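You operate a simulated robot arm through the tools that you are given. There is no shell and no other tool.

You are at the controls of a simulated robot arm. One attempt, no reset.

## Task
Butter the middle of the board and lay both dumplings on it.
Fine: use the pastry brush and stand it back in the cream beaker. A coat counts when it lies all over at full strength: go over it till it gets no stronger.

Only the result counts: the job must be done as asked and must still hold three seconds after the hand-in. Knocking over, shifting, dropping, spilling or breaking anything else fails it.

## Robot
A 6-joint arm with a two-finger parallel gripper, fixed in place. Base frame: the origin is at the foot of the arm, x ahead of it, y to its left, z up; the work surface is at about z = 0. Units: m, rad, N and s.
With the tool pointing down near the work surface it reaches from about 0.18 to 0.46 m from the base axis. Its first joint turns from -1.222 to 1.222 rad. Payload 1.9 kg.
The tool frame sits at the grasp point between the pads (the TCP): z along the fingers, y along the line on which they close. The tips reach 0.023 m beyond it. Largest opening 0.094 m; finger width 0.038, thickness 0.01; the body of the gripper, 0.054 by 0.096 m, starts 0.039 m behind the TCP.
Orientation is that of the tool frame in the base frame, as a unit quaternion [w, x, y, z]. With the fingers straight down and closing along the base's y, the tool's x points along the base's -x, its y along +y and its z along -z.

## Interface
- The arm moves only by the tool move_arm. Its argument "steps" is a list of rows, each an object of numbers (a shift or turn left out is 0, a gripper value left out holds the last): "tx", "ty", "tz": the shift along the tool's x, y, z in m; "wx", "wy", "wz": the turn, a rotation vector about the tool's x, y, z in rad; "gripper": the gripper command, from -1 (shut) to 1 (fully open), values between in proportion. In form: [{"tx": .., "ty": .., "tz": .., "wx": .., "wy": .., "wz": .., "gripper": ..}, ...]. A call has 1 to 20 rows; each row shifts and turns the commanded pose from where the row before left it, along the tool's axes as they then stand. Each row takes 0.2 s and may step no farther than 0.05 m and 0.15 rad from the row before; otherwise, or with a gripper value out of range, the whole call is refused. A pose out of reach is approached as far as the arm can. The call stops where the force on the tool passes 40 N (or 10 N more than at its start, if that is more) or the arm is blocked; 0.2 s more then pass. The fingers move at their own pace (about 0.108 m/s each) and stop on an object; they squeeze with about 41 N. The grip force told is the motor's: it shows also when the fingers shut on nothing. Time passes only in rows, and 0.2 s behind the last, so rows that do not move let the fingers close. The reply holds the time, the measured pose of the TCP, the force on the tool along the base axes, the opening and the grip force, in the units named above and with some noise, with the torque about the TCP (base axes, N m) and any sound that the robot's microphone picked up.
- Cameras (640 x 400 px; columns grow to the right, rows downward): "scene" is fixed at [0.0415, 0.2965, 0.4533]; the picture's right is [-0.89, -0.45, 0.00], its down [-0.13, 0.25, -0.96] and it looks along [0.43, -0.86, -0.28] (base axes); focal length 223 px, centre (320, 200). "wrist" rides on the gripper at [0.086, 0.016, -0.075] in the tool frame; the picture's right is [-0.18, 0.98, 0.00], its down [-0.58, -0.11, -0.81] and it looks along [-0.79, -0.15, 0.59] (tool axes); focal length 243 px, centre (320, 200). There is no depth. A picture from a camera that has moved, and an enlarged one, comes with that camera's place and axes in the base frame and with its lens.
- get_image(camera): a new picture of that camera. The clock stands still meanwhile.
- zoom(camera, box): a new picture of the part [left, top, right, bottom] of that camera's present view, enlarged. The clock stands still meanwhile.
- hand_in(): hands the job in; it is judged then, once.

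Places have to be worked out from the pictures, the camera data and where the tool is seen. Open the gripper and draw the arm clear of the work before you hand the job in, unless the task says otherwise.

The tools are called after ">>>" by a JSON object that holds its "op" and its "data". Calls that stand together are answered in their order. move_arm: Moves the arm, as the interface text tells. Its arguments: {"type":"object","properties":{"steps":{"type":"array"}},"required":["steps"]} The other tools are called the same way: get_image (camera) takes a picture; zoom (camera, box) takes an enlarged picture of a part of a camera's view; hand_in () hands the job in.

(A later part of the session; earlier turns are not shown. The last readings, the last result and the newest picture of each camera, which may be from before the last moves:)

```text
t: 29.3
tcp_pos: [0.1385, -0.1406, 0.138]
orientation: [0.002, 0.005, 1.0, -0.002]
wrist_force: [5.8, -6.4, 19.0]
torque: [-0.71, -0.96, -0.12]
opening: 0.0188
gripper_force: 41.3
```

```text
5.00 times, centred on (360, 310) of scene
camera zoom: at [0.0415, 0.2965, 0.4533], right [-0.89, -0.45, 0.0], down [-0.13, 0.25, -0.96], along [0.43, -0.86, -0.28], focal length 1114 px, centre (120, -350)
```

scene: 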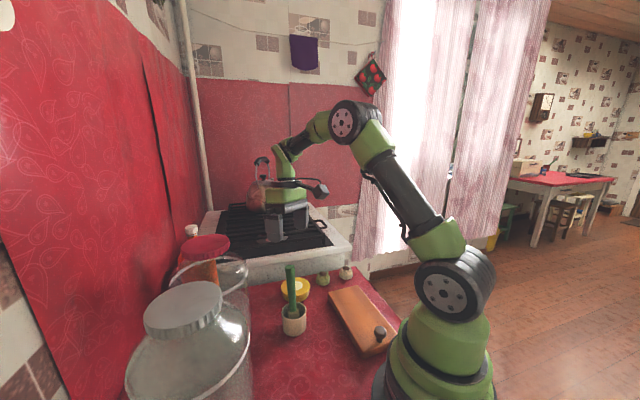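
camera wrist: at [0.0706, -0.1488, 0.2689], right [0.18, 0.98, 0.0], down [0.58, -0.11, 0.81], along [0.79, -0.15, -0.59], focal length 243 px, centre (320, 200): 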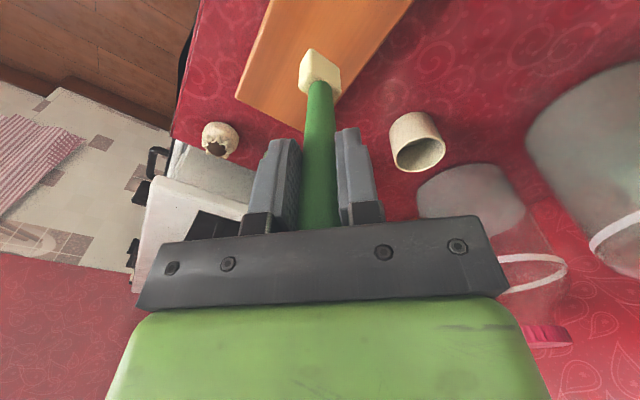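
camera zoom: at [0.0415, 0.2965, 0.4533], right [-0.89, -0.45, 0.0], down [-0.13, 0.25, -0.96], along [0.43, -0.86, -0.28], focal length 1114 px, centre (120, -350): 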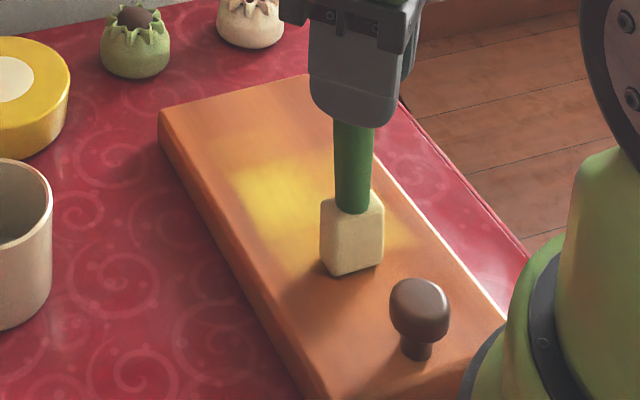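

That pass made the coat much stronger in the centre lane. Force is 19 N at this end, so I'll lift slightly, shift one lane to the +e2 (beaker) side and stroke out and back.

>>> {"op": "move_arm", "data": {"steps": [{"tz": -0.0006}, {"tx": -0.0104, "ty": 0.0108}, {"tx": -0.0072, "ty": -0.0069}, {"tx": -0.0072, "ty": -0.0069}, {"tx": -0.0072, "ty": -0.0069}, {"tx": -0.0072, "ty": -0.0069}, {"tx": -0.0072, "ty": -0.0069}, {"tx": -0.0072, "ty": -0.0069}, {}]}}

>>> {"op": "zoom", "data": {"camera": "scene", "box": [320, 270, 400, 350]}}

```text
t: 31.3
tcp_pos: [0.1904, -0.1718, 0.1396]
orientation: [0.001, 0.004, 1.0, 0.0]
wrist_force: [-0.6, -0.2, 0.5]
torque: [-0.02, -0.01, 0.0]
opening: 0.0187
gripper_force: 41.2
```

```text
5.00 times, centred on (360, 310) of scene
camera zoom: at [0.0415, 0.2965, 0.4533], right [-0.89, -0.45, 0.0], down [-0.13, 0.25, -0.96], along [0.43, -0.86, -0.28], focal length 1114 px, centre (120, -350)
```

zoom: 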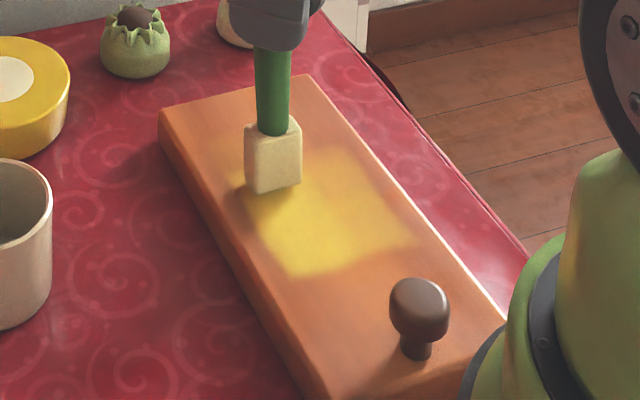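

The coat is showing as a rectangle in the board's middle, roughly ±37 mm long by ±32 mm wide. I'll lower slightly, stroke back on this lane, then go one lane further to the side.

>>> {"op": "move_arm", "data": {"steps": [{"tz": 0.0006}, {"tx": -0.0072, "ty": -0.0069}, {"tx": 0.0072, "ty": 0.0069}, {"tx": 0.0072, "ty": 0.0069}, {"tx": 0.0072, "ty": 0.0069}, {"tx": 0.0072, "ty": 0.0069}, {"tx": 0.0072, "ty": 0.0069}, {"tx": 0.0072, "ty": 0.0069}, {"tx": 0.0072, "ty": 0.0069}, {}]}}

>>> {"op": "zoom", "data": {"camera": "scene", "box": [320, 270, 400, 350]}}

```text
t: 33.5
tcp_pos: [0.1486, -0.13, 0.1384]
orientation: [0.0, 0.005, 1.0, 0.0]
wrist_force: [0.0, 0.7, -1.2]
torque: [-0.01, -0.01, 0.02]
opening: 0.0191
gripper_force: 41.1
```

```text
5.00 times, centred on (360, 310) of scene
camera zoom: at [0.0415, 0.2965, 0.4533], right [-0.89, -0.45, 0.0], down [-0.13, 0.25, -0.96], along [0.43, -0.86, -0.28], focal length 1114 px, centre (120, -350)
```

zoom: 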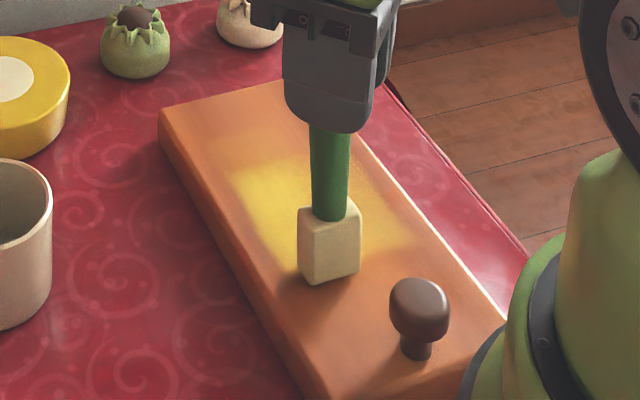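

The coat on this lane filled in well with almost no force. Next lane is at e2≈+0.028, out and back.

>>> {"op": "move_arm", "data": {"steps": [{"tx": -0.0083, "ty": 0.0087}, {"tx": -0.0072, "ty": -0.0069}, {"tx": -0.0072, "ty": -0.0069}, {"tx": -0.0072, "ty": -0.0069}, {"tx": -0.0072, "ty": -0.0069}, {"tx": -0.0072, "ty": -0.0069}, {"tx": -0.0072, "ty": -0.0069}, {"tx": -0.0072, "ty": -0.0069}, {"tx": 0.0072, "ty": 0.0069}, {"tx": 0.0072, "ty": 0.0069}, {"tx": 0.0072, "ty": 0.0069}, {"tx": 0.0072, "ty": 0.0069}, {"tx": 0.0072, "ty": 0.0069}, {"tx": 0.0072, "ty": 0.0069}, {"tx": 0.0072, "ty": 0.0069}, {}]}}

>>> {"op": "zoom", "data": {"camera": "scene", "box": [320, 270, 400, 350]}}

```text
t: 36.9
tcp_pos: [0.1572, -0.1208, 0.1395]
orientation: [0.001, 0.004, 1.0, 0.0]
wrist_force: [-0.3, 1.1, -0.4]
torque: [0.02, -0.03, 0.03]
opening: 0.0188
gripper_force: 41.0
```

```text
5.00 times, centred on (360, 310) of scene
camera zoom: at [0.0415, 0.2965, 0.4533], right [-0.89, -0.45, 0.0], down [-0.13, 0.25, -0.96], along [0.43, -0.86, -0.28], focal length 1114 px, centre (120, -350)
```

zoom: 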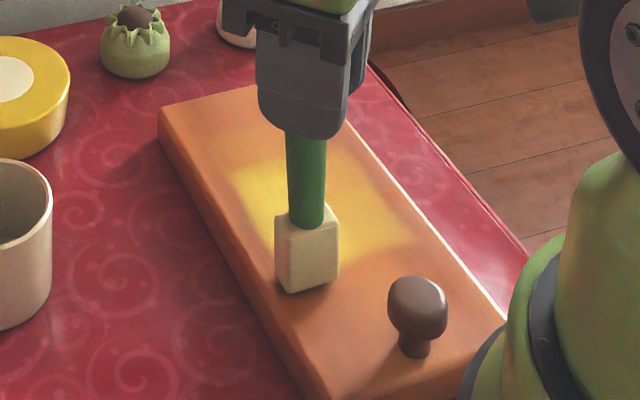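

It may hover slightly here (z 0.1395). I'll lower 0.8 mm, redo this lane outward, and then lift for a clear look at the coat.

>>> {"op": "move_arm", "data": {"steps": [{"tz": 0.0008}, {"tx": -0.0072, "ty": -0.0069}, {"tx": -0.0072, "ty": -0.0069}, {"tx": -0.0072, "ty": -0.0069}, {"tx": -0.0072, "ty": -0.0069}, {"tx": -0.0072, "ty": -0.0069}, {"tx": -0.0072, "ty": -0.0069}, {"tx": -0.0072, "ty": -0.0069}, {}]}}

>>> {"op": "move_arm", "data": {"steps": [{"tz": -0.03}, {"tz": -0.03, "tx": -0.03}, {"tx": -0.03}, {}]}}

>>> {"op": "zoom", "data": {"camera": "scene", "box": [320, 270, 400, 350]}}

```text
t: 37.5
tcp_pos: [0.1619, -0.1243, 0.1371]
orientation: [-0.005, 0.006, 1.0, 0.004]
wrist_force: [0.5, 5.6, 16.9]
torque: [0.7, -0.17, 0.09]
opening: 0.0189
gripper_force: 41.4
stopped in row 3: the force on the tool passed its limit at 43 N (the readings are from after the stop); the commanded pose is now the measured one
```

```text
t: 38.5
tcp_pos: [0.2218, -0.1251, 0.2005]
orientation: [-0.004, 0.006, 1.0, 0.004]
wrist_force: [0.2, 0.6, -1.3]
torque: [0.0, 0.02, 0.01]
opening: 0.0188
gripper_force: 40.9
```

```text
5.00 times, centred on (360, 310) of scene
camera zoom: at [0.0415, 0.2965, 0.4533], right [-0.89, -0.45, 0.0], down [-0.13, 0.25, -0.96], along [0.43, -0.86, -0.28], focal length 1114 px, centre (120, -350)
```

zoom: 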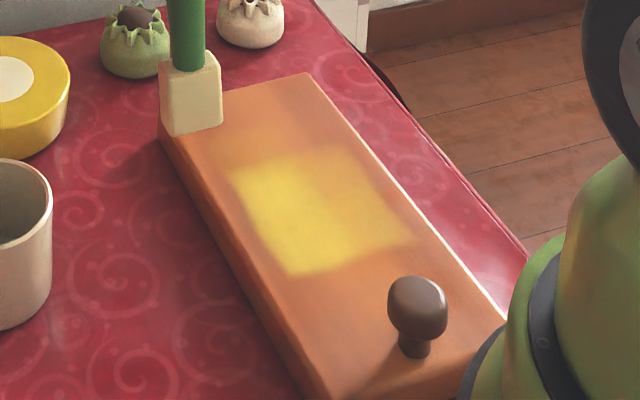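

The coat is a clear rectangle now: strong on the near side and weaker toward the far edge. The board may have moved by a millimetre or two under the stiff contact, so from here on I'll only graze. I'll straighten the tool and hover over the weak side's outer end.

>>> {"op": "move_arm", "data": {"steps": [{"wx": 0.008, "wy": -0.008}, {"tx": 0.0265, "ty": -0.0412}, {"tx": 0.0265, "ty": -0.0412}, {"tz": 0.03}, {"tz": 0.025}, {}]}}

>>> {"op": "zoom", "data": {"camera": "scene", "box": [320, 270, 400, 350]}}

>>> {"op": "zoom", "data": {"camera": "wrist", "box": [240, 0, 400, 120]}}

```text
t: 39.9
tcp_pos: [0.1641, -0.2048, 0.1428]
orientation: [0.0, 0.005, 1.0, 0.001]
wrist_force: [0.2, -0.8, 0.0]
torque: [0.01, 0.02, 0.01]
opening: 0.0186
gripper_force: 40.8
```

```text
5.00 times, centred on (360, 310) of scene
camera zoom: at [0.0415, 0.2965, 0.4533], right [-0.89, -0.45, 0.0], down [-0.13, 0.25, -0.96], along [0.43, -0.86, -0.28], focal length 1114 px, centre (120, -350)
```

zoom: 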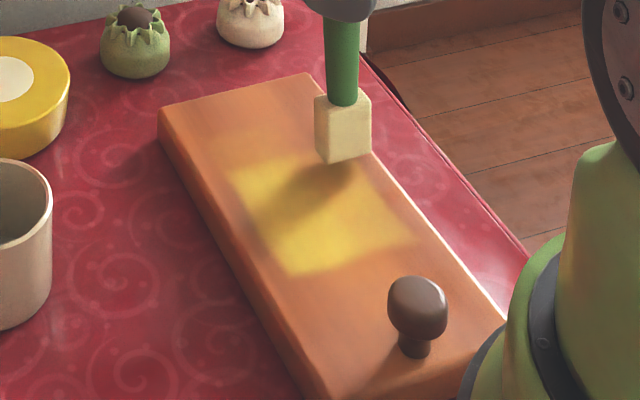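

```text
3.33 times, centred on (320, 60) of wrist
camera zoom: at [0.0785, -0.1878, 0.2183], right [0.19, 0.98, 0.0], down [0.58, -0.12, 0.81], along [0.79, -0.16, -0.59], focal length 809 px, centre (320, 667)
```

zoom: 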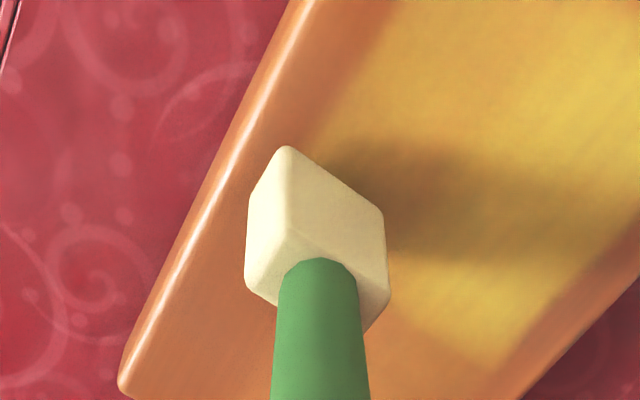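

The brush hovers over the far outer part of the patch and the wrist view shows the coat's edges clearly. I'll lower about 3 mm to graze and stroke inward along this lane.

>>> {"op": "move_arm", "data": {"steps": [{"tz": 0.0015}, {"tz": 0.001}, {}]}}

>>> {"op": "zoom", "data": {"camera": "scene", "box": [335, 270, 395, 320]}}

```text
t: 40.7
tcp_pos: [0.1667, -0.2056, 0.1394]
orientation: [0.001, 0.006, 1.0, 0.0]
wrist_force: [-0.4, 0.0, -0.1]
torque: [0.01, 0.0, 0.01]
opening: 0.0187
gripper_force: 41.1
```

```text
8.00 times, centred on (365, 295) of scene
camera zoom: at [0.0415, 0.2965, 0.4533], right [-0.89, -0.45, 0.0], down [-0.13, 0.25, -0.96], along [0.43, -0.86, -0.28], focal length 1783 px, centre (-40, -560)
```

zoom: 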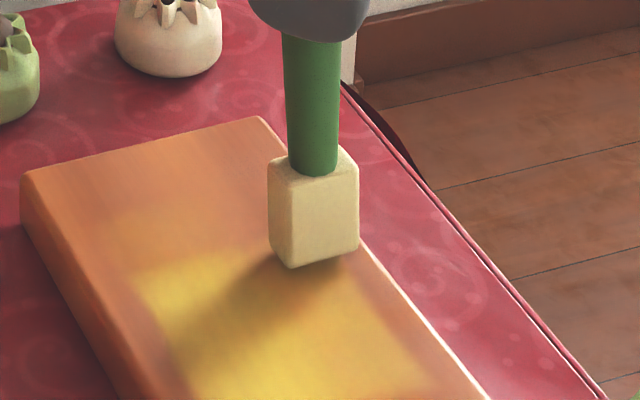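

It's within about a millimetre of the surface with no force. I'll stroke inward along this lane and back out.

>>> {"op": "move_arm", "data": {"steps": [{"tx": 0.0072, "ty": 0.0069}, {"tx": 0.0072, "ty": 0.0069}, {"tx": 0.0072, "ty": 0.0069}, {"tx": 0.0072, "ty": 0.0069}, {"tx": 0.0072, "ty": 0.0069}, {"tx": 0.0072, "ty": 0.0069}, {}]}}

>>> {"op": "zoom", "data": {"camera": "scene", "box": [320, 270, 400, 350]}}

>>> {"op": "zoom", "data": {"camera": "wrist", "box": [240, 0, 400, 120]}}

```text
t: 42.3
tcp_pos: [0.1246, -0.1663, 0.1388]
orientation: [0.0, 0.005, 1.0, 0.0]
wrist_force: [-0.6, 0.0, -0.8]
torque: [-0.02, 0.05, 0.0]
opening: 0.0189
gripper_force: 40.7
```

```text
5.00 times, centred on (360, 310) of scene
camera zoom: at [0.0415, 0.2965, 0.4533], right [-0.89, -0.45, 0.0], down [-0.13, 0.25, -0.96], along [0.43, -0.86, -0.28], focal length 1114 px, centre (120, -350)
```

zoom: 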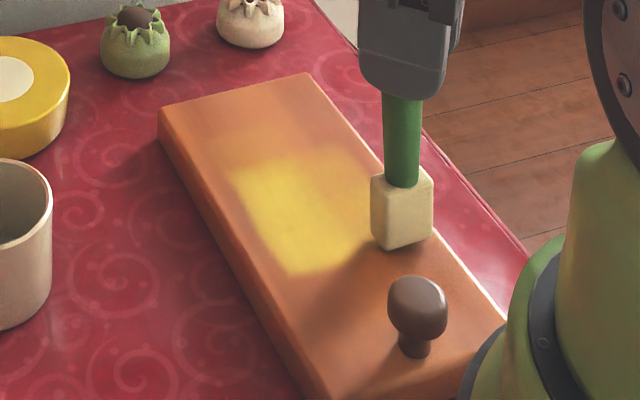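

```text
3.33 times, centred on (320, 60) of wrist
camera zoom: at [0.0374, -0.1476, 0.2153], right [0.19, 0.98, 0.0], down [0.58, -0.12, 0.81], along [0.79, -0.16, -0.59], focal length 809 px, centre (320, 667)
```

zoom: 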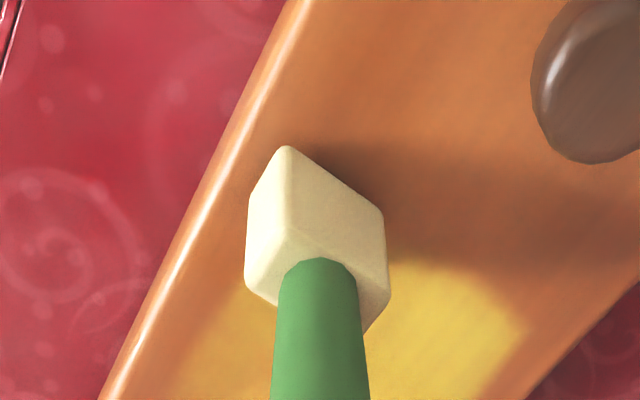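

No force felt; the far strip looks somewhat yellower. I'll lower 0.4 mm and stroke outward.

>>> {"op": "move_arm", "data": {"steps": [{"tz": 0.0004}, {"tx": 0.004, "ty": 0.0038}, {"tx": -0.0072, "ty": -0.0069}, {"tx": -0.0072, "ty": -0.0069}, {"tx": -0.0072, "ty": -0.0069}, {"tx": -0.0072, "ty": -0.0069}, {"tx": -0.0072, "ty": -0.0069}, {"tx": -0.0072, "ty": -0.0069}, {}]}}

>>> {"op": "zoom", "data": {"camera": "scene", "box": [320, 270, 400, 350]}}

>>> {"op": "zoom", "data": {"camera": "wrist", "box": [240, 0, 400, 120]}}

```text
t: 44.3
tcp_pos: [0.1631, -0.2029, 0.1378]
orientation: [0.0, 0.005, 1.0, 0.001]
wrist_force: [-0.3, 0.1, 0.1]
torque: [0.02, -0.01, -0.03]
opening: 0.0188
gripper_force: 40.9
```

```text
5.00 times, centred on (360, 310) of scene
camera zoom: at [0.0415, 0.2965, 0.4533], right [-0.89, -0.45, 0.0], down [-0.13, 0.25, -0.96], along [0.43, -0.86, -0.28], focal length 1114 px, centre (120, -350)
```

zoom: 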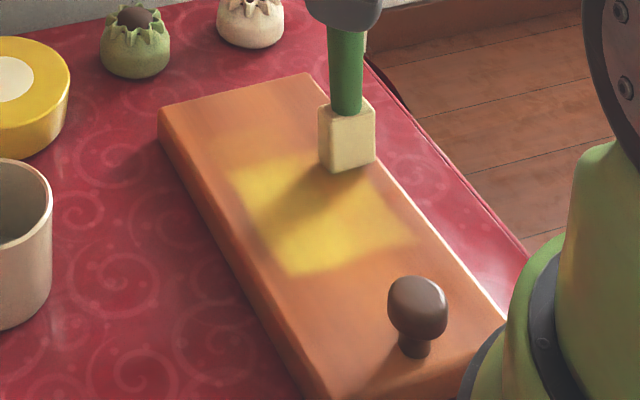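

```text
3.33 times, centred on (320, 60) of wrist
camera zoom: at [0.0758, -0.1861, 0.2148], right [0.19, 0.98, 0.0], down [0.58, -0.12, 0.81], along [0.79, -0.16, -0.59], focal length 809 px, centre (320, 667)
```

zoom: 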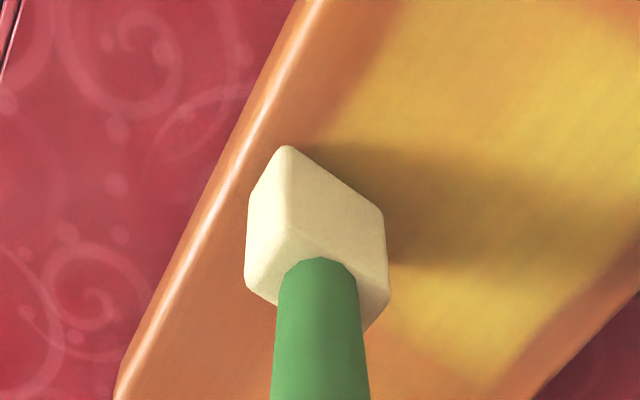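

The far strip has barely strengthened, so hovering doesn't paint. I'll lower in tiny steps until there's a slight force.

>>> {"op": "move_arm", "data": {"steps": [{"tz": 0.0004}, {}]}}

>>> {"op": "move_arm", "data": {"steps": [{"tz": 0.0003}, {}]}}

```text
t: 44.9
tcp_pos: [0.163, -0.2047, 0.1387]
orientation: [-0.001, 0.005, 1.0, 0.002]
wrist_force: [0.7, -0.6, 0.2]
torque: [0.01, 0.01, 0.0]
opening: 0.0188
gripper_force: 41.1
```

```text
t: 45.5
tcp_pos: [0.1631, -0.2041, 0.1378]
orientation: [0.0, 0.006, 1.0, 0.0]
wrist_force: [-0.1, 0.1, 1.1]
torque: [0.03, 0.01, 0.01]
opening: 0.0188
gripper_force: 41.0
```

A slight upward force appears, so I'm at the surface. Now an inward stroke along the lane.

>>> {"op": "move_arm", "data": {"steps": [{"tx": 0.0072, "ty": 0.0069}, {"tx": 0.0072, "ty": 0.0069}, {"tx": 0.0072, "ty": 0.0069}, {}]}}

>>> {"op": "zoom", "data": {"camera": "scene", "box": [320, 270, 400, 350]}}

```text
t: 46.5
tcp_pos: [0.1422, -0.182, 0.138]
orientation: [0.0, 0.007, 1.0, 0.0]
wrist_force: [0.8, -1.5, 4.5]
torque: [-0.18, -0.18, -0.02]
opening: 0.0185
gripper_force: 41.3
```

```text
5.00 times, centred on (360, 310) of scene
camera zoom: at [0.0415, 0.2965, 0.4533], right [-0.89, -0.45, 0.0], down [-0.13, 0.25, -0.96], along [0.43, -0.86, -0.28], focal length 1114 px, centre (120, -350)
```

zoom: 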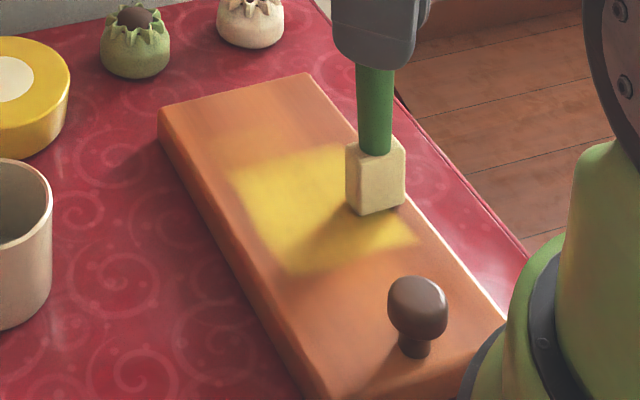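

That grazing contact (4.5 N) painted the far part clearly. I'll carry on inward to the end of the lane.

>>> {"op": "move_arm", "data": {"steps": [{"tx": 0.0072, "ty": 0.0069}, {"tx": 0.0072, "ty": 0.0069}, {"tx": 0.0072, "ty": 0.0069}, {}]}}

>>> {"op": "zoom", "data": {"camera": "scene", "box": [320, 270, 400, 350]}}

```text
t: 47.5
tcp_pos: [0.1204, -0.1613, 0.1398]
orientation: [0.001, 0.004, 1.0, 0.001]
wrist_force: [0.3, 0.4, 0.2]
torque: [0.01, -0.01, 0.0]
opening: 0.0186
gripper_force: 40.6
```

```text
5.00 times, centred on (360, 310) of scene
camera zoom: at [0.0415, 0.2965, 0.4533], right [-0.89, -0.45, 0.0], down [-0.13, 0.25, -0.96], along [0.43, -0.86, -0.28], focal length 1114 px, centre (120, -350)
```

zoom: 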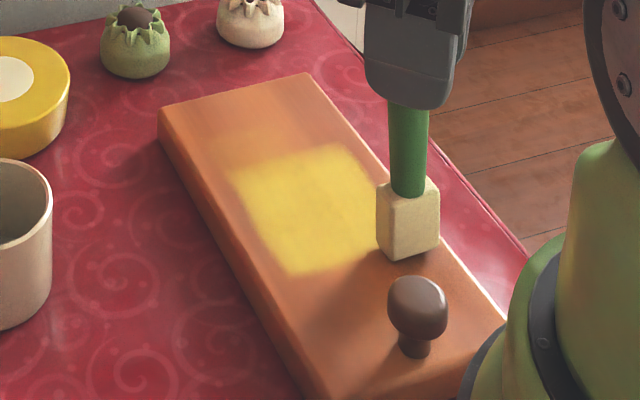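

The coat is now much more even. I'll lift and draw the brush aside for a clear look at the whole patch.

>>> {"op": "move_arm", "data": {"steps": [{"tz": -0.03}, {"tz": -0.03, "tx": -0.02}, {"tx": -0.04, "ty": 0.02}, {"tx": -0.04, "ty": 0.02}, {}]}}

>>> {"op": "zoom", "data": {"camera": "scene", "box": [335, 280, 385, 330]}}

>>> {"op": "zoom", "data": {"camera": "scene", "box": [320, 270, 400, 350]}}

```text
t: 48.7
tcp_pos: [0.2166, -0.1228, 0.198]
orientation: [-0.001, 0.005, 1.0, 0.001]
wrist_force: [-0.4, 0.3, -0.9]
torque: [0.01, -0.02, 0.01]
opening: 0.0187
gripper_force: 40.8
```

```text
8.00 times, centred on (360, 305) of scene
camera zoom: at [0.0415, 0.2965, 0.4533], right [-0.89, -0.45, 0.0], down [-0.13, 0.25, -0.96], along [0.43, -0.86, -0.28], focal length 1783 px, centre (0, -640)
```

zoom: 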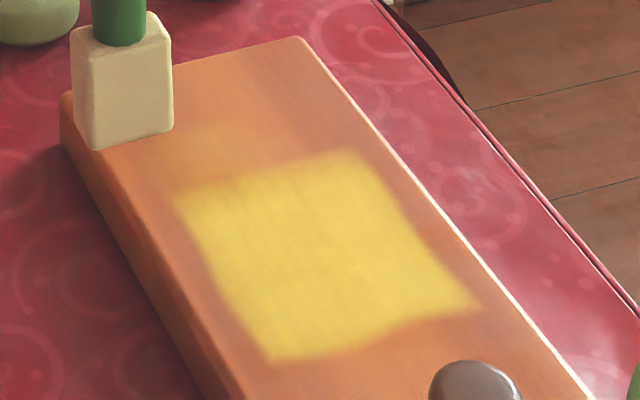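

```text
5.00 times, centred on (360, 310) of scene
camera zoom: at [0.0415, 0.2965, 0.4533], right [-0.89, -0.45, 0.0], down [-0.13, 0.25, -0.96], along [0.43, -0.86, -0.28], focal length 1114 px, centre (120, -350)
```

zoom: 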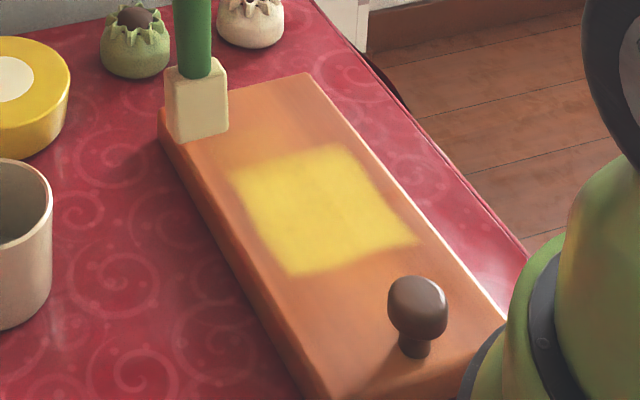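

The coat now reads as a nearly uniform square of about 70 mm in the middle of the board. I'll go over it all again with grazing contact, starting on the near lane at the outer end, to be sure it's saturated.

>>> {"op": "move_arm", "data": {"steps": [{"tx": 0.01, "ty": -0.025}, {"tx": 0.01, "ty": -0.025}, {"tz": 0.03}, {"tz": 0.025}, {"tz": 0.003}, {}]}}

>>> {"op": "move_arm", "data": {"steps": [{"tz": 0.0005}, {}]}}

```text
t: 50.1
tcp_pos: [0.1987, -0.1711, 0.1388]
orientation: [-0.001, 0.005, 1.0, 0.001]
wrist_force: [-0.9, 0.2, -0.7]
torque: [-0.01, 0.0, -0.04]
opening: 0.0188
gripper_force: 41.4
```

```text
t: 50.7
tcp_pos: [0.199, -0.1714, 0.1406]
orientation: [0.0, 0.006, 1.0, 0.0]
wrist_force: [0.6, 0.2, -0.2]
torque: [-0.01, 0.0, -0.02]
opening: 0.0187
gripper_force: 41.1
```

No contact yet. I'll feel downward in sub-millimetre steps.

>>> {"op": "move_arm", "data": {"steps": [{"tz": 0.0005}, {}]}}

>>> {"op": "move_arm", "data": {"steps": [{"tz": 0.0004}, {}]}}

>>> {"op": "move_arm", "data": {"steps": [{"tz": 0.0003}, {}]}}

```text
t: 51.3
tcp_pos: [0.2004, -0.1715, 0.1376]
orientation: [0.0, 0.006, 1.0, 0.001]
wrist_force: [-0.4, -0.5, 0.7]
torque: [-0.01, -0.03, 0.0]
opening: 0.0187
gripper_force: 41.2
```

```text
t: 51.9
tcp_pos: [0.1996, -0.1721, 0.1384]
orientation: [0.0, 0.006, 1.0, 0.0]
wrist_force: [-0.3, -0.3, 0.5]
torque: [0.05, -0.04, -0.03]
opening: 0.0187
gripper_force: 40.9
```

```text
t: 52.5
tcp_pos: [0.1997, -0.1717, 0.1386]
orientation: [0.001, 0.005, 1.0, 0.0]
wrist_force: [0.9, -0.4, 2.1]
torque: [-0.09, -0.07, -0.02]
opening: 0.0187
gripper_force: 40.9
```

Light contact (2 N). I'll stroke inward along the near lane.

>>> {"op": "move_arm", "data": {"steps": [{"tx": 0.0079, "ty": 0.0076}, {"tx": 0.0079, "ty": 0.0076}, {"tx": 0.0079, "ty": 0.0076}, {"tx": 0.0079, "ty": 0.0076}, {"tx": 0.0079, "ty": 0.0076}, {"tx": 0.0079, "ty": 0.0076}, {}]}}

>>> {"op": "zoom", "data": {"camera": "scene", "box": [335, 280, 385, 330]}}

```text
t: 54.1
tcp_pos: [0.1534, -0.1258, 0.138]
orientation: [-0.001, 0.005, 1.0, 0.001]
wrist_force: [1.1, -2.5, 9.9]
torque: [-0.26, -0.31, -0.05]
opening: 0.0187
gripper_force: 40.8
```

```text
8.00 times, centred on (360, 305) of scene
camera zoom: at [0.0415, 0.2965, 0.4533], right [-0.89, -0.45, 0.0], down [-0.13, 0.25, -0.96], along [0.43, -0.86, -0.28], focal length 1783 px, centre (0, -640)
```

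zoom: 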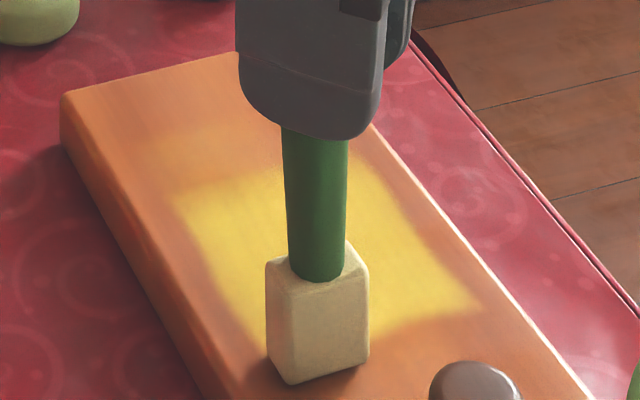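

The near edge doesn't grow outward, so the buttered zone is evidently bounded there, and it's bright. I'll shift to the centre lane and stroke outward, easing the pressure slightly.

>>> {"op": "move_arm", "data": {"steps": [{"tz": -0.0002}, {"tx": 0.0138, "ty": -0.0144}, {"tx": -0.0079, "ty": -0.0076}, {"tx": -0.0079, "ty": -0.0076}, {"tx": -0.0079, "ty": -0.0076}, {"tx": -0.0079, "ty": -0.0076}, {"tx": -0.0079, "ty": -0.0076}, {"tx": -0.0079, "ty": -0.0076}, {}]}}

>>> {"op": "zoom", "data": {"camera": "scene", "box": [335, 280, 385, 330]}}

```text
t: 56.1
tcp_pos: [0.1876, -0.1858, 0.1373]
orientation: [-0.001, 0.007, 1.0, 0.001]
wrist_force: [-8.1, 4.8, 14.1]
torque: [0.64, 0.64, 0.09]
opening: 0.0188
gripper_force: 41.1
```

```text
8.00 times, centred on (360, 305) of scene
camera zoom: at [0.0415, 0.2965, 0.4533], right [-0.89, -0.45, 0.0], down [-0.13, 0.25, -0.96], along [0.43, -0.86, -0.28], focal length 1783 px, centre (0, -640)
```

zoom: 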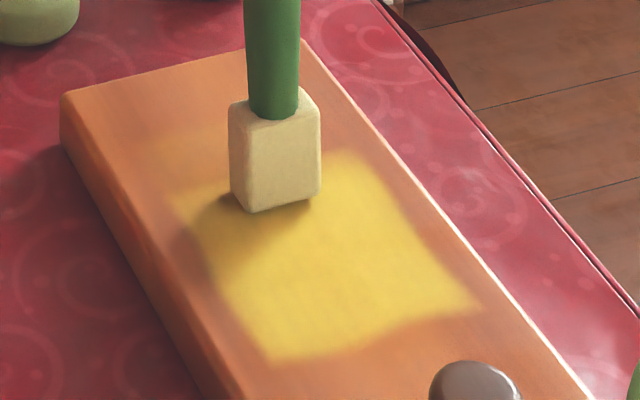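

Good; the board corner and knob haven't moved. I'll shift to the far lane and stroke inward, with slightly less pressure.

>>> {"op": "move_arm", "data": {"steps": [{"tz": -0.0004}, {"tx": 0.0155, "ty": -0.0162}, {"tx": 0.0079, "ty": 0.0076}, {"tx": 0.0079, "ty": 0.0076}, {"tx": 0.0079, "ty": 0.0076}, {"tx": 0.0079, "ty": 0.0076}, {"tx": 0.0079, "ty": 0.0076}, {"tx": 0.0079, "ty": 0.0076}, {}]}}

>>> {"op": "zoom", "data": {"camera": "scene", "box": [335, 280, 385, 330]}}

```text
t: 58.1
tcp_pos: [0.1238, -0.1576, 0.1377]
orientation: [-0.001, 0.006, 1.0, 0.001]
wrist_force: [0.0, 0.0, -1.1]
torque: [0.04, -0.06, 0.03]
opening: 0.019
gripper_force: 41.3
```

```text
8.00 times, centred on (360, 305) of scene
camera zoom: at [0.0415, 0.2965, 0.4533], right [-0.89, -0.45, 0.0], down [-0.13, 0.25, -0.96], along [0.43, -0.86, -0.28], focal length 1783 px, centre (0, -640)
```

zoom: 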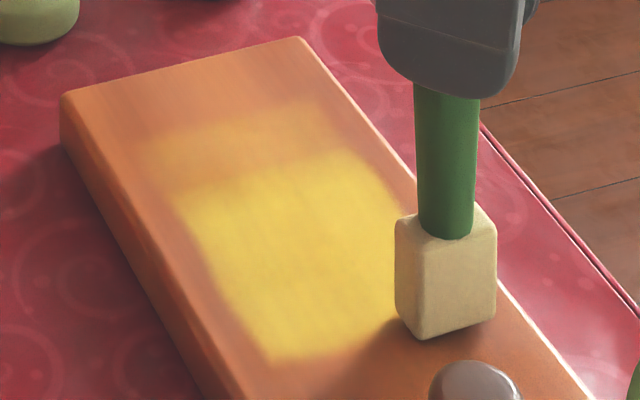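

The raking view now shows a fainter band of coat beyond the outer edge (e1≈+0.036 to +0.062), so the zone looks longer than I've brushed, probably symmetric toward the knob too. I'll regain light contact here and extend this lane inward toward the knob.

>>> {"op": "move_arm", "data": {"steps": [{"tz": 0.0004}, {}]}}

>>> {"op": "zoom", "data": {"camera": "wrist", "box": [240, 0, 420, 140]}}

```text
t: 58.7
tcp_pos: [0.124, -0.158, 0.1396]
orientation: [0.0, 0.004, 1.0, 0.002]
wrist_force: [1.1, -0.1, -0.5]
torque: [-0.02, 0.0, -0.01]
opening: 0.0186
gripper_force: 41.5
```

```text
2.86 times, centred on (330, 70) of wrist
camera zoom: at [0.0373, -0.1404, 0.2152], right [0.19, 0.98, 0.0], down [0.58, -0.12, 0.81], along [0.79, -0.16, -0.59], focal length 693 px, centre (291, 571)
```

zoom: 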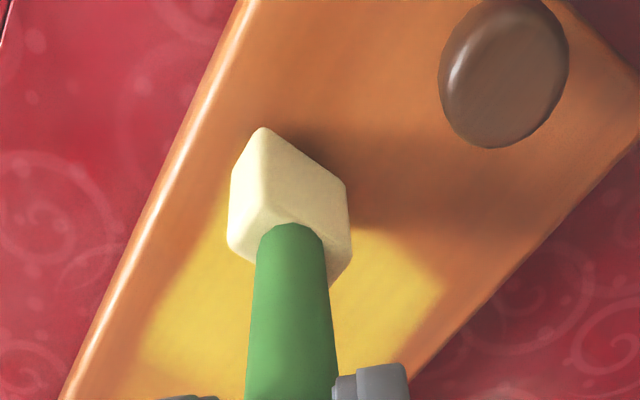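

Not quite touching. I'll lower a bit more until contact.

>>> {"op": "move_arm", "data": {"steps": [{"tz": 0.0004}, {}]}}

>>> {"op": "move_arm", "data": {"steps": [{"tz": 0.0003}, {}]}}

```text
t: 59.3
tcp_pos: [0.1255, -0.1582, 0.139]
orientation: [0.0, 0.005, 1.0, 0.0]
wrist_force: [0.2, -0.1, -1.2]
torque: [0.02, 0.0, -0.02]
opening: 0.0188
gripper_force: 41.1
```

```text
t: 59.9
tcp_pos: [0.1239, -0.1589, 0.1379]
orientation: [0.0, 0.005, 1.0, 0.0]
wrist_force: [0.0, 0.3, 1.4]
torque: [0.0, -0.05, 0.0]
opening: 0.0188
gripper_force: 41.2
```

Near contact (1.4 N). I'll stroke inward about 20 mm toward the knob end and back, watching for reach limits.

>>> {"op": "move_arm", "data": {"steps": [{"tx": 0.0072, "ty": 0.0069}, {"tx": 0.0072, "ty": 0.0069}, {}]}}

>>> {"op": "zoom", "data": {"camera": "scene", "box": [320, 270, 400, 350]}}

>>> {"op": "zoom", "data": {"camera": "wrist", "box": [240, 0, 420, 140]}}

```text
t: 60.7
tcp_pos: [0.1125, -0.1472, 0.1381]
orientation: [0.0, 0.006, 1.0, -0.002]
wrist_force: [3.8, -6.9, 25.1]
torque: [-0.71, -0.87, -0.12]
opening: 0.019
gripper_force: 40.7
out of reach, approached as far as the arm can: row 2
```

```text
5.00 times, centred on (360, 310) of scene
camera zoom: at [0.0415, 0.2965, 0.4533], right [-0.89, -0.45, 0.0], down [-0.13, 0.25, -0.96], along [0.43, -0.86, -0.28], focal length 1114 px, centre (120, -350)
```

zoom: 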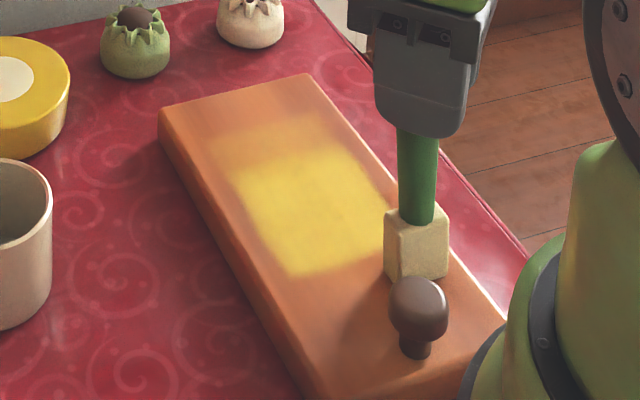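

```text
2.86 times, centred on (330, 70) of wrist
camera zoom: at [0.025, -0.1287, 0.2133], right [0.2, 0.98, 0.0], down [0.58, -0.11, 0.81], along [0.79, -0.16, -0.59], focal length 693 px, centre (291, 571)
```

zoom: 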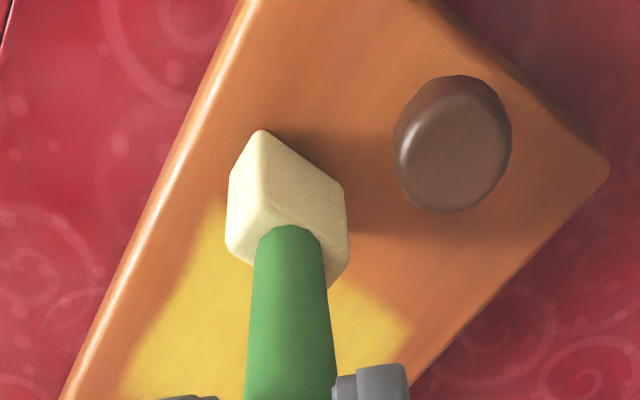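

The arm's reach ends here (r≈0.185) and force is 25 N. I'll lift straight up and move out to see whether this spot took any coat.

>>> {"op": "move_arm", "data": {"steps": [{"tz": -0.01}, {"tz": -0.03}, {"tz": -0.02, "tx": -0.03}, {"tx": -0.04, "ty": 0.01}, {"tx": -0.035, "ty": 0.01}, {}]}}

>>> {"op": "zoom", "data": {"camera": "scene", "box": [335, 270, 405, 340]}}

>>> {"op": "zoom", "data": {"camera": "scene", "box": [240, 240, 440, 365]}}

```text
t: 62.1
tcp_pos: [0.2202, -0.1243, 0.1991]
orientation: [0.0, 0.006, 1.0, 0.001]
wrist_force: [0.2, -0.1, 0.1]
torque: [-0.01, -0.02, 0.0]
opening: 0.0191
gripper_force: 40.9
```

```text
5.71 times, centred on (370, 305) of scene
camera zoom: at [0.0415, 0.2965, 0.4533], right [-0.89, -0.45, 0.0], down [-0.13, 0.25, -0.96], along [0.43, -0.86, -0.28], focal length 1273 px, centre (34, -400)
```

zoom: 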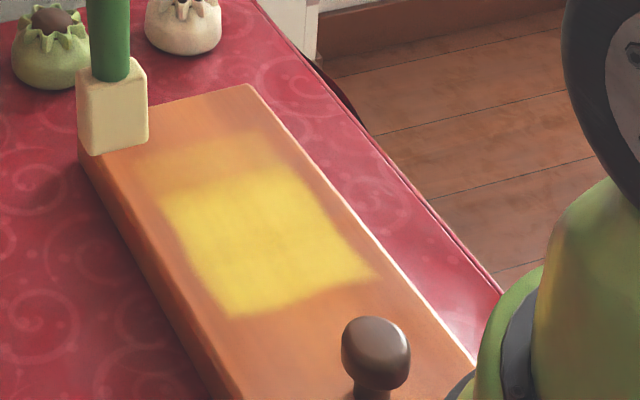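

```text
3.20 times, centred on (340, 302) of scene
camera zoom: at [0.0415, 0.2965, 0.4533], right [-0.89, -0.45, 0.0], down [-0.13, 0.25, -0.96], along [0.43, -0.86, -0.28], focal length 713 px, centre (256, -128)
```

zoom: 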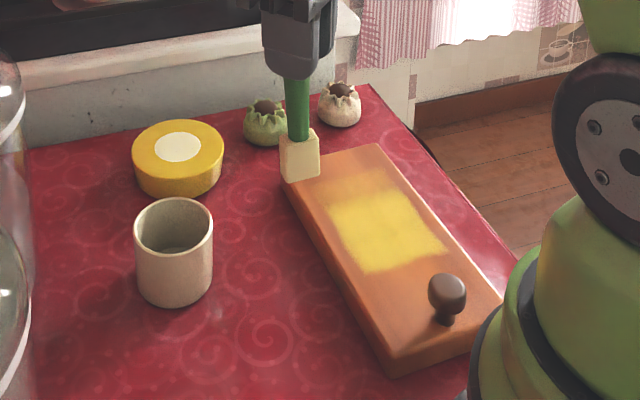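

The board is within about a millimetre of its original place. No coat formed below e1≈-0.038 even where the brush touched, so the zone runs from about -0.038 to +0.062. Only the outermost band is still weak, so I'll go to that band's near side.

>>> {"op": "move_arm", "data": {"steps": [{"tx": 0.001, "ty": -0.033}, {"tx": 0.0017, "ty": -0.0328}, {"tz": 0.03}, {"tz": 0.025}, {"tz": 0.003}, {}]}}

>>> {"op": "move_arm", "data": {"steps": [{"tz": 0.0006}, {}]}}

>>> {"op": "move_arm", "data": {"steps": [{"tz": 0.0005}, {}]}}

```text
t: 63.5
tcp_pos: [0.2142, -0.1918, 0.1402]
orientation: [0.0, 0.006, 1.0, 0.001]
wrist_force: [-0.2, -0.1, -0.8]
torque: [0.01, 0.0, 0.03]
opening: 0.0187
gripper_force: 40.9
```

```text
t: 64.1
tcp_pos: [0.2147, -0.193, 0.1391]
orientation: [0.0, 0.006, 1.0, 0.0]
wrist_force: [-1.3, -0.2, -0.8]
torque: [-0.04, -0.02, 0.01]
opening: 0.0187
gripper_force: 40.8
```

```text
t: 64.7
tcp_pos: [0.213, -0.1926, 0.1405]
orientation: [-0.002, 0.006, 1.0, 0.001]
wrist_force: [-0.5, -1.1, -0.2]
torque: [0.02, 0.02, 0.0]
opening: 0.0189
gripper_force: 41.1
```

No contact yet. I'll keep feeling downward.

>>> {"op": "move_arm", "data": {"steps": [{"tz": 0.0005}, {}]}}

>>> {"op": "move_arm", "data": {"steps": [{"tz": 0.0004}, {}]}}

>>> {"op": "zoom", "data": {"camera": "scene", "box": [320, 270, 380, 320]}}

```text
t: 65.3
tcp_pos: [0.2133, -0.1925, 0.1392]
orientation: [-0.001, 0.005, 1.0, 0.001]
wrist_force: [-0.3, -1.0, -1.0]
torque: [0.02, 0.02, -0.02]
opening: 0.0189
gripper_force: 41.1
```

```text
t: 65.9
tcp_pos: [0.2143, -0.1925, 0.1389]
orientation: [0.0, 0.005, 1.0, 0.001]
wrist_force: [-0.7, 0.2, -0.8]
torque: [0.02, 0.02, 0.01]
opening: 0.0186
gripper_force: 41.1
```

```text
8.00 times, centred on (350, 295) of scene
camera zoom: at [0.0415, 0.2965, 0.4533], right [-0.89, -0.45, 0.0], down [-0.13, 0.25, -0.96], along [0.43, -0.86, -0.28], focal length 1783 px, centre (80, -560)
```

zoom: 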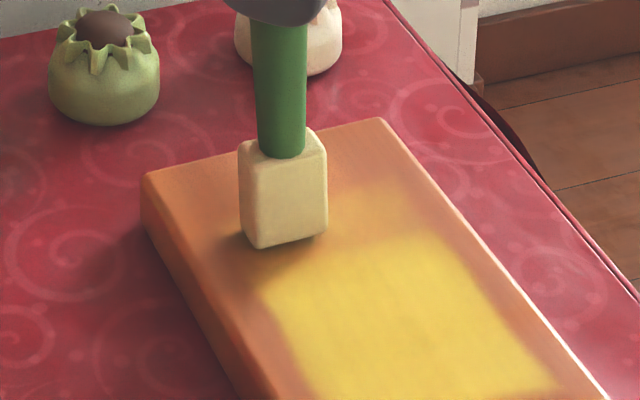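

Very close now. Two more tiny steps down.

>>> {"op": "move_arm", "data": {"steps": [{"tz": 0.0004}, {}]}}

>>> {"op": "move_arm", "data": {"steps": [{"tz": 0.0003}, {}]}}

```text
t: 66.5
tcp_pos: [0.2134, -0.1917, 0.1384]
orientation: [0.0, 0.005, 1.0, 0.001]
wrist_force: [0.6, -0.1, -0.5]
torque: [0.01, -0.02, 0.02]
opening: 0.0188
gripper_force: 41.1
```

```text
t: 67.1
tcp_pos: [0.2147, -0.1927, 0.138]
orientation: [-0.001, 0.005, 1.0, 0.0]
wrist_force: [-0.4, -0.5, 5.8]
torque: [0.0, -0.01, 0.0]
opening: 0.0188
gripper_force: 41.0
```

Contact (5.8 N). I'll stroke this outer band in and out on the near lane.

>>> {"op": "move_arm", "data": {"steps": [{"tx": 0.0072, "ty": 0.0069}, {"tx": 0.0072, "ty": 0.0069}, {"tx": 0.0072, "ty": 0.0069}, {"tx": -0.0072, "ty": -0.0069}, {"tx": -0.0072, "ty": -0.0069}, {"tx": -0.0072, "ty": -0.0069}, {}]}}

>>> {"op": "zoom", "data": {"camera": "scene", "box": [320, 270, 380, 320]}}

```text
t: 68.3
tcp_pos: [0.2041, -0.1837, 0.1382]
orientation: [-0.005, 0.008, 1.0, 0.004]
wrist_force: [0.2, 6.4, 14.6]
torque: [0.74, -0.14, 0.05]
opening: 0.0189
gripper_force: 41.8
stopped in row 6: the force on the tool passed its limit at 42 N (the readings are from after the stop); the commanded pose is now the measured one
```

```text
8.00 times, centred on (350, 295) of scene
camera zoom: at [0.0415, 0.2965, 0.4533], right [-0.89, -0.45, 0.0], down [-0.13, 0.25, -0.96], along [0.43, -0.86, -0.28], focal length 1783 px, centre (80, -560)
```

zoom: 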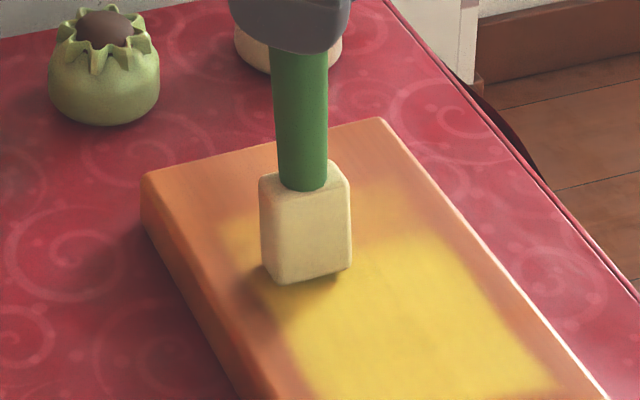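

The outer band is strengthening, but pushing outward digs in, so I'll only drag inward. I lift, straighten, move to the band's outer edge, then lower until contact.

>>> {"op": "move_arm", "data": {"steps": [{"tz": -0.003}, {"wx": 0.008, "wy": -0.01}, {"tx": -0.0095, "ty": -0.0161}, {"tz": 0.0022}, {}]}}

>>> {"op": "move_arm", "data": {"steps": [{"tz": 0.0004}, {}]}}

>>> {"op": "move_arm", "data": {"steps": [{"tz": 0.0004}, {}]}}

```text
t: 69.5
tcp_pos: [0.2122, -0.2019, 0.137]
orientation: [0.001, 0.008, 1.0, -0.001]
wrist_force: [0.5, 0.3, -0.2]
torque: [-0.03, 0.0, 0.01]
opening: 0.0189
gripper_force: 41.4
```

```text
t: 70.1
tcp_pos: [0.2131, -0.2012, 0.1376]
orientation: [0.002, 0.007, 1.0, 0.0]
wrist_force: [-1.6, -1.4, 8.3]
torque: [-0.03, 0.06, 0.01]
opening: 0.0188
gripper_force: 41.2
```

```text
t: 70.7
tcp_pos: [0.214, -0.1999, 0.1382]
orientation: [0.001, 0.007, 1.0, 0.0]
wrist_force: [-0.7, -1.9, 15.9]
torque: [-0.18, -0.05, -0.03]
opening: 0.0189
gripper_force: 40.8
```

Contact is about 16 N. I'll ease off 0.4 mm and drag inward through the band, then look.

>>> {"op": "move_arm", "data": {"steps": [{"tz": -0.0004}, {"tx": 0.0072, "ty": 0.0069}, {"tx": 0.0072, "ty": 0.0069}, {"tx": 0.0072, "ty": 0.0069}, {}]}}

>>> {"op": "zoom", "data": {"camera": "scene", "box": [320, 270, 380, 320]}}

```text
t: 71.9
tcp_pos: [0.1919, -0.1795, 0.1382]
orientation: [0.0, 0.007, 1.0, 0.001]
wrist_force: [-0.6, -4.2, 10.9]
torque: [-0.45, -0.18, -0.05]
opening: 0.0189
gripper_force: 40.5
```

```text
8.00 times, centred on (350, 295) of scene
camera zoom: at [0.0415, 0.2965, 0.4533], right [-0.89, -0.45, 0.0], down [-0.13, 0.25, -0.96], along [0.43, -0.86, -0.28], focal length 1783 px, centre (80, -560)
```

zoom: 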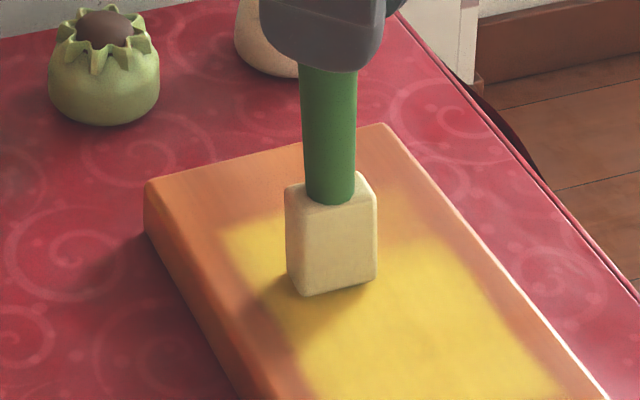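

The near part of the outer band is bright now, but the board crept a couple of millimetres inward under that drag. I'll use lighter contact and alternate directions; next is the middle of the outer band.

>>> {"op": "move_arm", "data": {"steps": [{"tz": -0.003}, {"tx": -0.005, "ty": -0.0353}, {"tz": 0.0022}, {}]}}

>>> {"op": "move_arm", "data": {"steps": [{"tz": 0.0003}, {}]}}

>>> {"op": "zoom", "data": {"camera": "scene", "box": [240, 240, 440, 365]}}

```text
t: 72.9
tcp_pos: [0.1971, -0.2143, 0.1375]
orientation: [0.001, 0.007, 1.0, 0.001]
wrist_force: [-1.5, -0.3, -0.8]
torque: [0.01, 0.06, 0.01]
opening: 0.0186
gripper_force: 40.7
```

```text
t: 73.5
tcp_pos: [0.1965, -0.2154, 0.1373]
orientation: [0.0, 0.007, 1.0, 0.0]
wrist_force: [0.1, 0.8, 0.3]
torque: [-0.05, -0.02, -0.02]
opening: 0.0186
gripper_force: 41.1
```

```text
3.20 times, centred on (340, 302) of scene
camera zoom: at [0.0415, 0.2965, 0.4533], right [-0.89, -0.45, 0.0], down [-0.13, 0.25, -0.96], along [0.43, -0.86, -0.28], focal length 713 px, centre (256, -128)
```

zoom: 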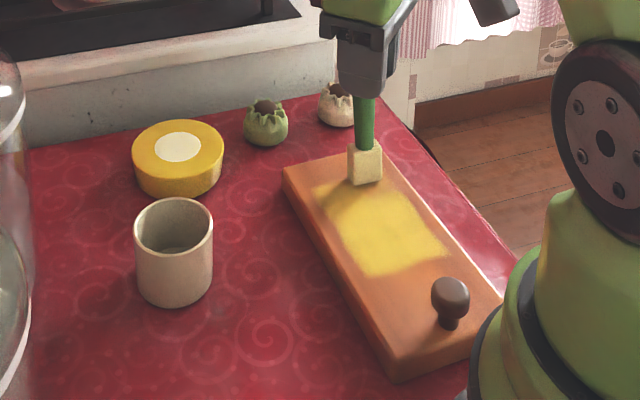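

Relative to the very first picture the board is within about 1 mm, so the earlier outward creep has been undone. I continue feeling for light contact.

>>> {"op": "move_arm", "data": {"steps": [{"tz": 0.0003}, {}]}}

>>> {"op": "move_arm", "data": {"steps": [{"tz": 0.0003}, {}]}}

```text
t: 74.1
tcp_pos: [0.1977, -0.2145, 0.1374]
orientation: [0.001, 0.007, 1.0, 0.0]
wrist_force: [-3.4, 0.7, 15.9]
torque: [0.16, 0.15, 0.0]
opening: 0.0188
gripper_force: 40.5
```

```text
t: 74.7
tcp_pos: [0.1967, -0.2157, 0.1372]
orientation: [0.001, 0.007, 1.0, 0.0]
wrist_force: [1.0, 1.8, 15.2]
torque: [0.18, -0.32, 0.02]
opening: 0.0189
gripper_force: 41.1
```

Contact found; I'll ease off 0.5 mm and drag inward gently through the middle of the band.

>>> {"op": "move_arm", "data": {"steps": [{"tz": -0.0005}, {"tx": 0.0072, "ty": 0.0069}, {"tx": 0.0072, "ty": 0.0069}, {"tx": 0.0072, "ty": 0.0069}, {}]}}

>>> {"op": "zoom", "data": {"camera": "scene", "box": [320, 270, 380, 320]}}

```text
t: 75.9
tcp_pos: [0.1747, -0.1931, 0.1361]
orientation: [0.002, 0.007, 1.0, 0.0]
wrist_force: [1.0, -3.0, 6.0]
torque: [-0.31, -0.36, -0.04]
opening: 0.0189
gripper_force: 41.6
```

```text
8.00 times, centred on (350, 295) of scene
camera zoom: at [0.0415, 0.2965, 0.4533], right [-0.89, -0.45, 0.0], down [-0.13, 0.25, -0.96], along [0.43, -0.86, -0.28], focal length 1783 px, centre (80, -560)
```

zoom: 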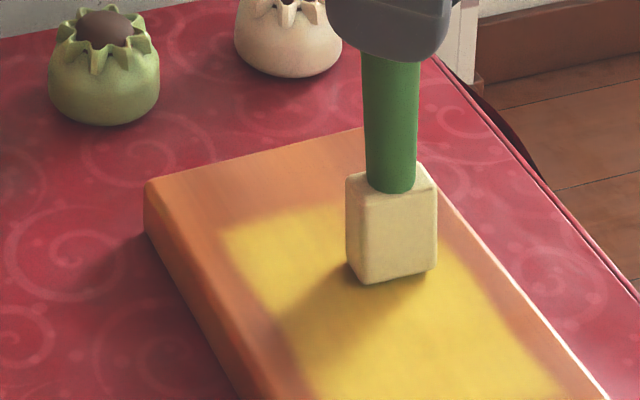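

Good, that part of the band is bright. Now the far side of the outer band.

>>> {"op": "move_arm", "data": {"steps": [{"tz": -0.003}, {"tx": -0.0113, "ty": -0.0331}, {"tz": 0.0024}, {}]}}

>>> {"op": "move_arm", "data": {"steps": [{"tz": 0.0003}, {}]}}

>>> {"op": "zoom", "data": {"camera": "scene", "box": [320, 270, 380, 320]}}

```text
t: 76.9
tcp_pos: [0.1857, -0.2267, 0.1384]
orientation: [0.001, 0.007, 1.0, 0.0]
wrist_force: [-0.4, 1.0, -0.9]
torque: [0.03, -0.02, 0.01]
opening: 0.0188
gripper_force: 41.0
```

```text
t: 77.5
tcp_pos: [0.1854, -0.2267, 0.1386]
orientation: [0.001, 0.008, 1.0, 0.0]
wrist_force: [1.1, 0.4, -0.9]
torque: [0.02, -0.01, 0.01]
opening: 0.0186
gripper_force: 41.1
```

```text
8.00 times, centred on (350, 295) of scene
camera zoom: at [0.0415, 0.2965, 0.4533], right [-0.89, -0.45, 0.0], down [-0.13, 0.25, -0.96], along [0.43, -0.86, -0.28], focal length 1783 px, centre (80, -560)
```

zoom: 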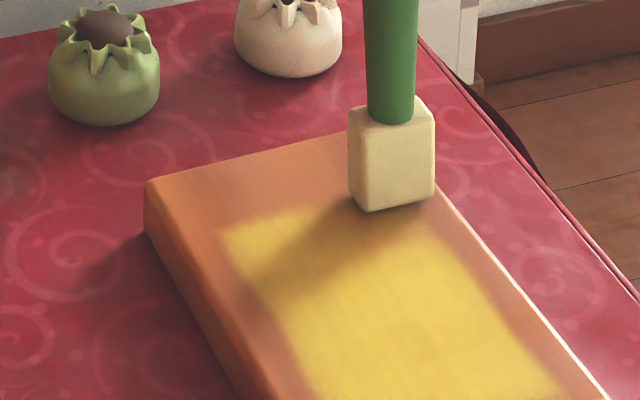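

It's positioned over the far part of the band. I'll lower to contact.

>>> {"op": "move_arm", "data": {"steps": [{"tz": 0.0004}, {}]}}

>>> {"op": "move_arm", "data": {"steps": [{"tz": 0.0003}, {}]}}

>>> {"op": "move_arm", "data": {"steps": [{"tz": 0.0003}, {}]}}

```text
t: 78.1
tcp_pos: [0.1856, -0.2259, 0.1385]
orientation: [0.0, 0.007, 1.0, 0.0]
wrist_force: [-0.2, 0.1, -0.5]
torque: [0.01, -0.03, 0.0]
opening: 0.0188
gripper_force: 41.1
```

```text
t: 78.7
tcp_pos: [0.1874, -0.2262, 0.1379]
orientation: [0.001, 0.007, 1.0, 0.0]
wrist_force: [0.8, 0.2, -0.2]
torque: [0.0, 0.01, 0.02]
opening: 0.0187
gripper_force: 40.9
```

```text
t: 79.3
tcp_pos: [0.1869, -0.2263, 0.1375]
orientation: [0.001, 0.006, 1.0, 0.0]
wrist_force: [-0.1, -0.3, 3.2]
torque: [-0.01, -0.03, 0.02]
opening: 0.019
gripper_force: 40.4
```

Light contact at 3.2 N. I'll drag inward through the far side, all the way down the far lane.

>>> {"op": "move_arm", "data": {"steps": [{"tx": 0.0072, "ty": 0.0069}, {"tx": 0.0072, "ty": 0.0069}, {"tx": 0.0072, "ty": 0.0069}, {"tx": 0.0072, "ty": 0.0069}, {"tx": 0.0072, "ty": 0.0069}, {"tx": 0.0072, "ty": 0.0069}, {}]}}

>>> {"op": "zoom", "data": {"camera": "scene", "box": [320, 270, 400, 350]}}

```text
t: 80.9
tcp_pos: [0.1433, -0.1834, 0.1377]
orientation: [0.001, 0.008, 1.0, 0.0]
wrist_force: [3.3, -5.9, 21.7]
torque: [-0.68, -0.6, -0.07]
opening: 0.019
gripper_force: 41.0
```

```text
5.00 times, centred on (360, 310) of scene
camera zoom: at [0.0415, 0.2965, 0.4533], right [-0.89, -0.45, 0.0], down [-0.13, 0.25, -0.96], along [0.43, -0.86, -0.28], focal length 1114 px, centre (120, -350)
```

zoom: 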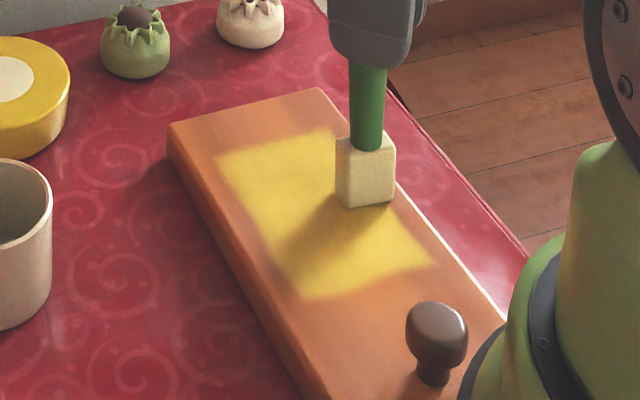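

The coat looks full now, but that drag pulled the board about 1 cm toward the base. I'll compare with the original framing to measure the shift, then use brush friction to push it back out.

>>> {"op": "zoom", "data": {"camera": "scene", "box": [240, 240, 440, 365]}}

```text
3.20 times, centred on (340, 302) of scene
camera zoom: at [0.0415, 0.2965, 0.4533], right [-0.89, -0.45, 0.0], down [-0.13, 0.25, -0.96], along [0.43, -0.86, -0.28], focal length 713 px, centre (256, -128)
```

zoom: 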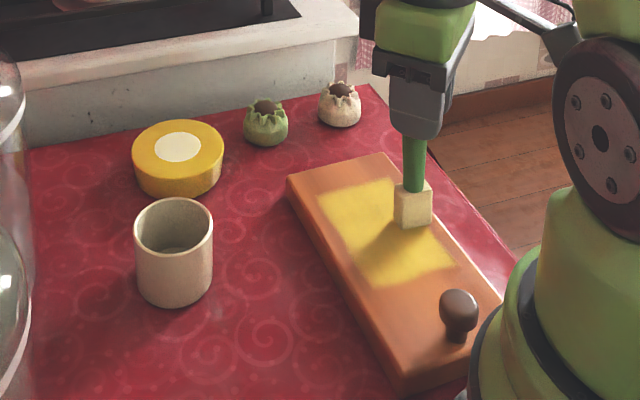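

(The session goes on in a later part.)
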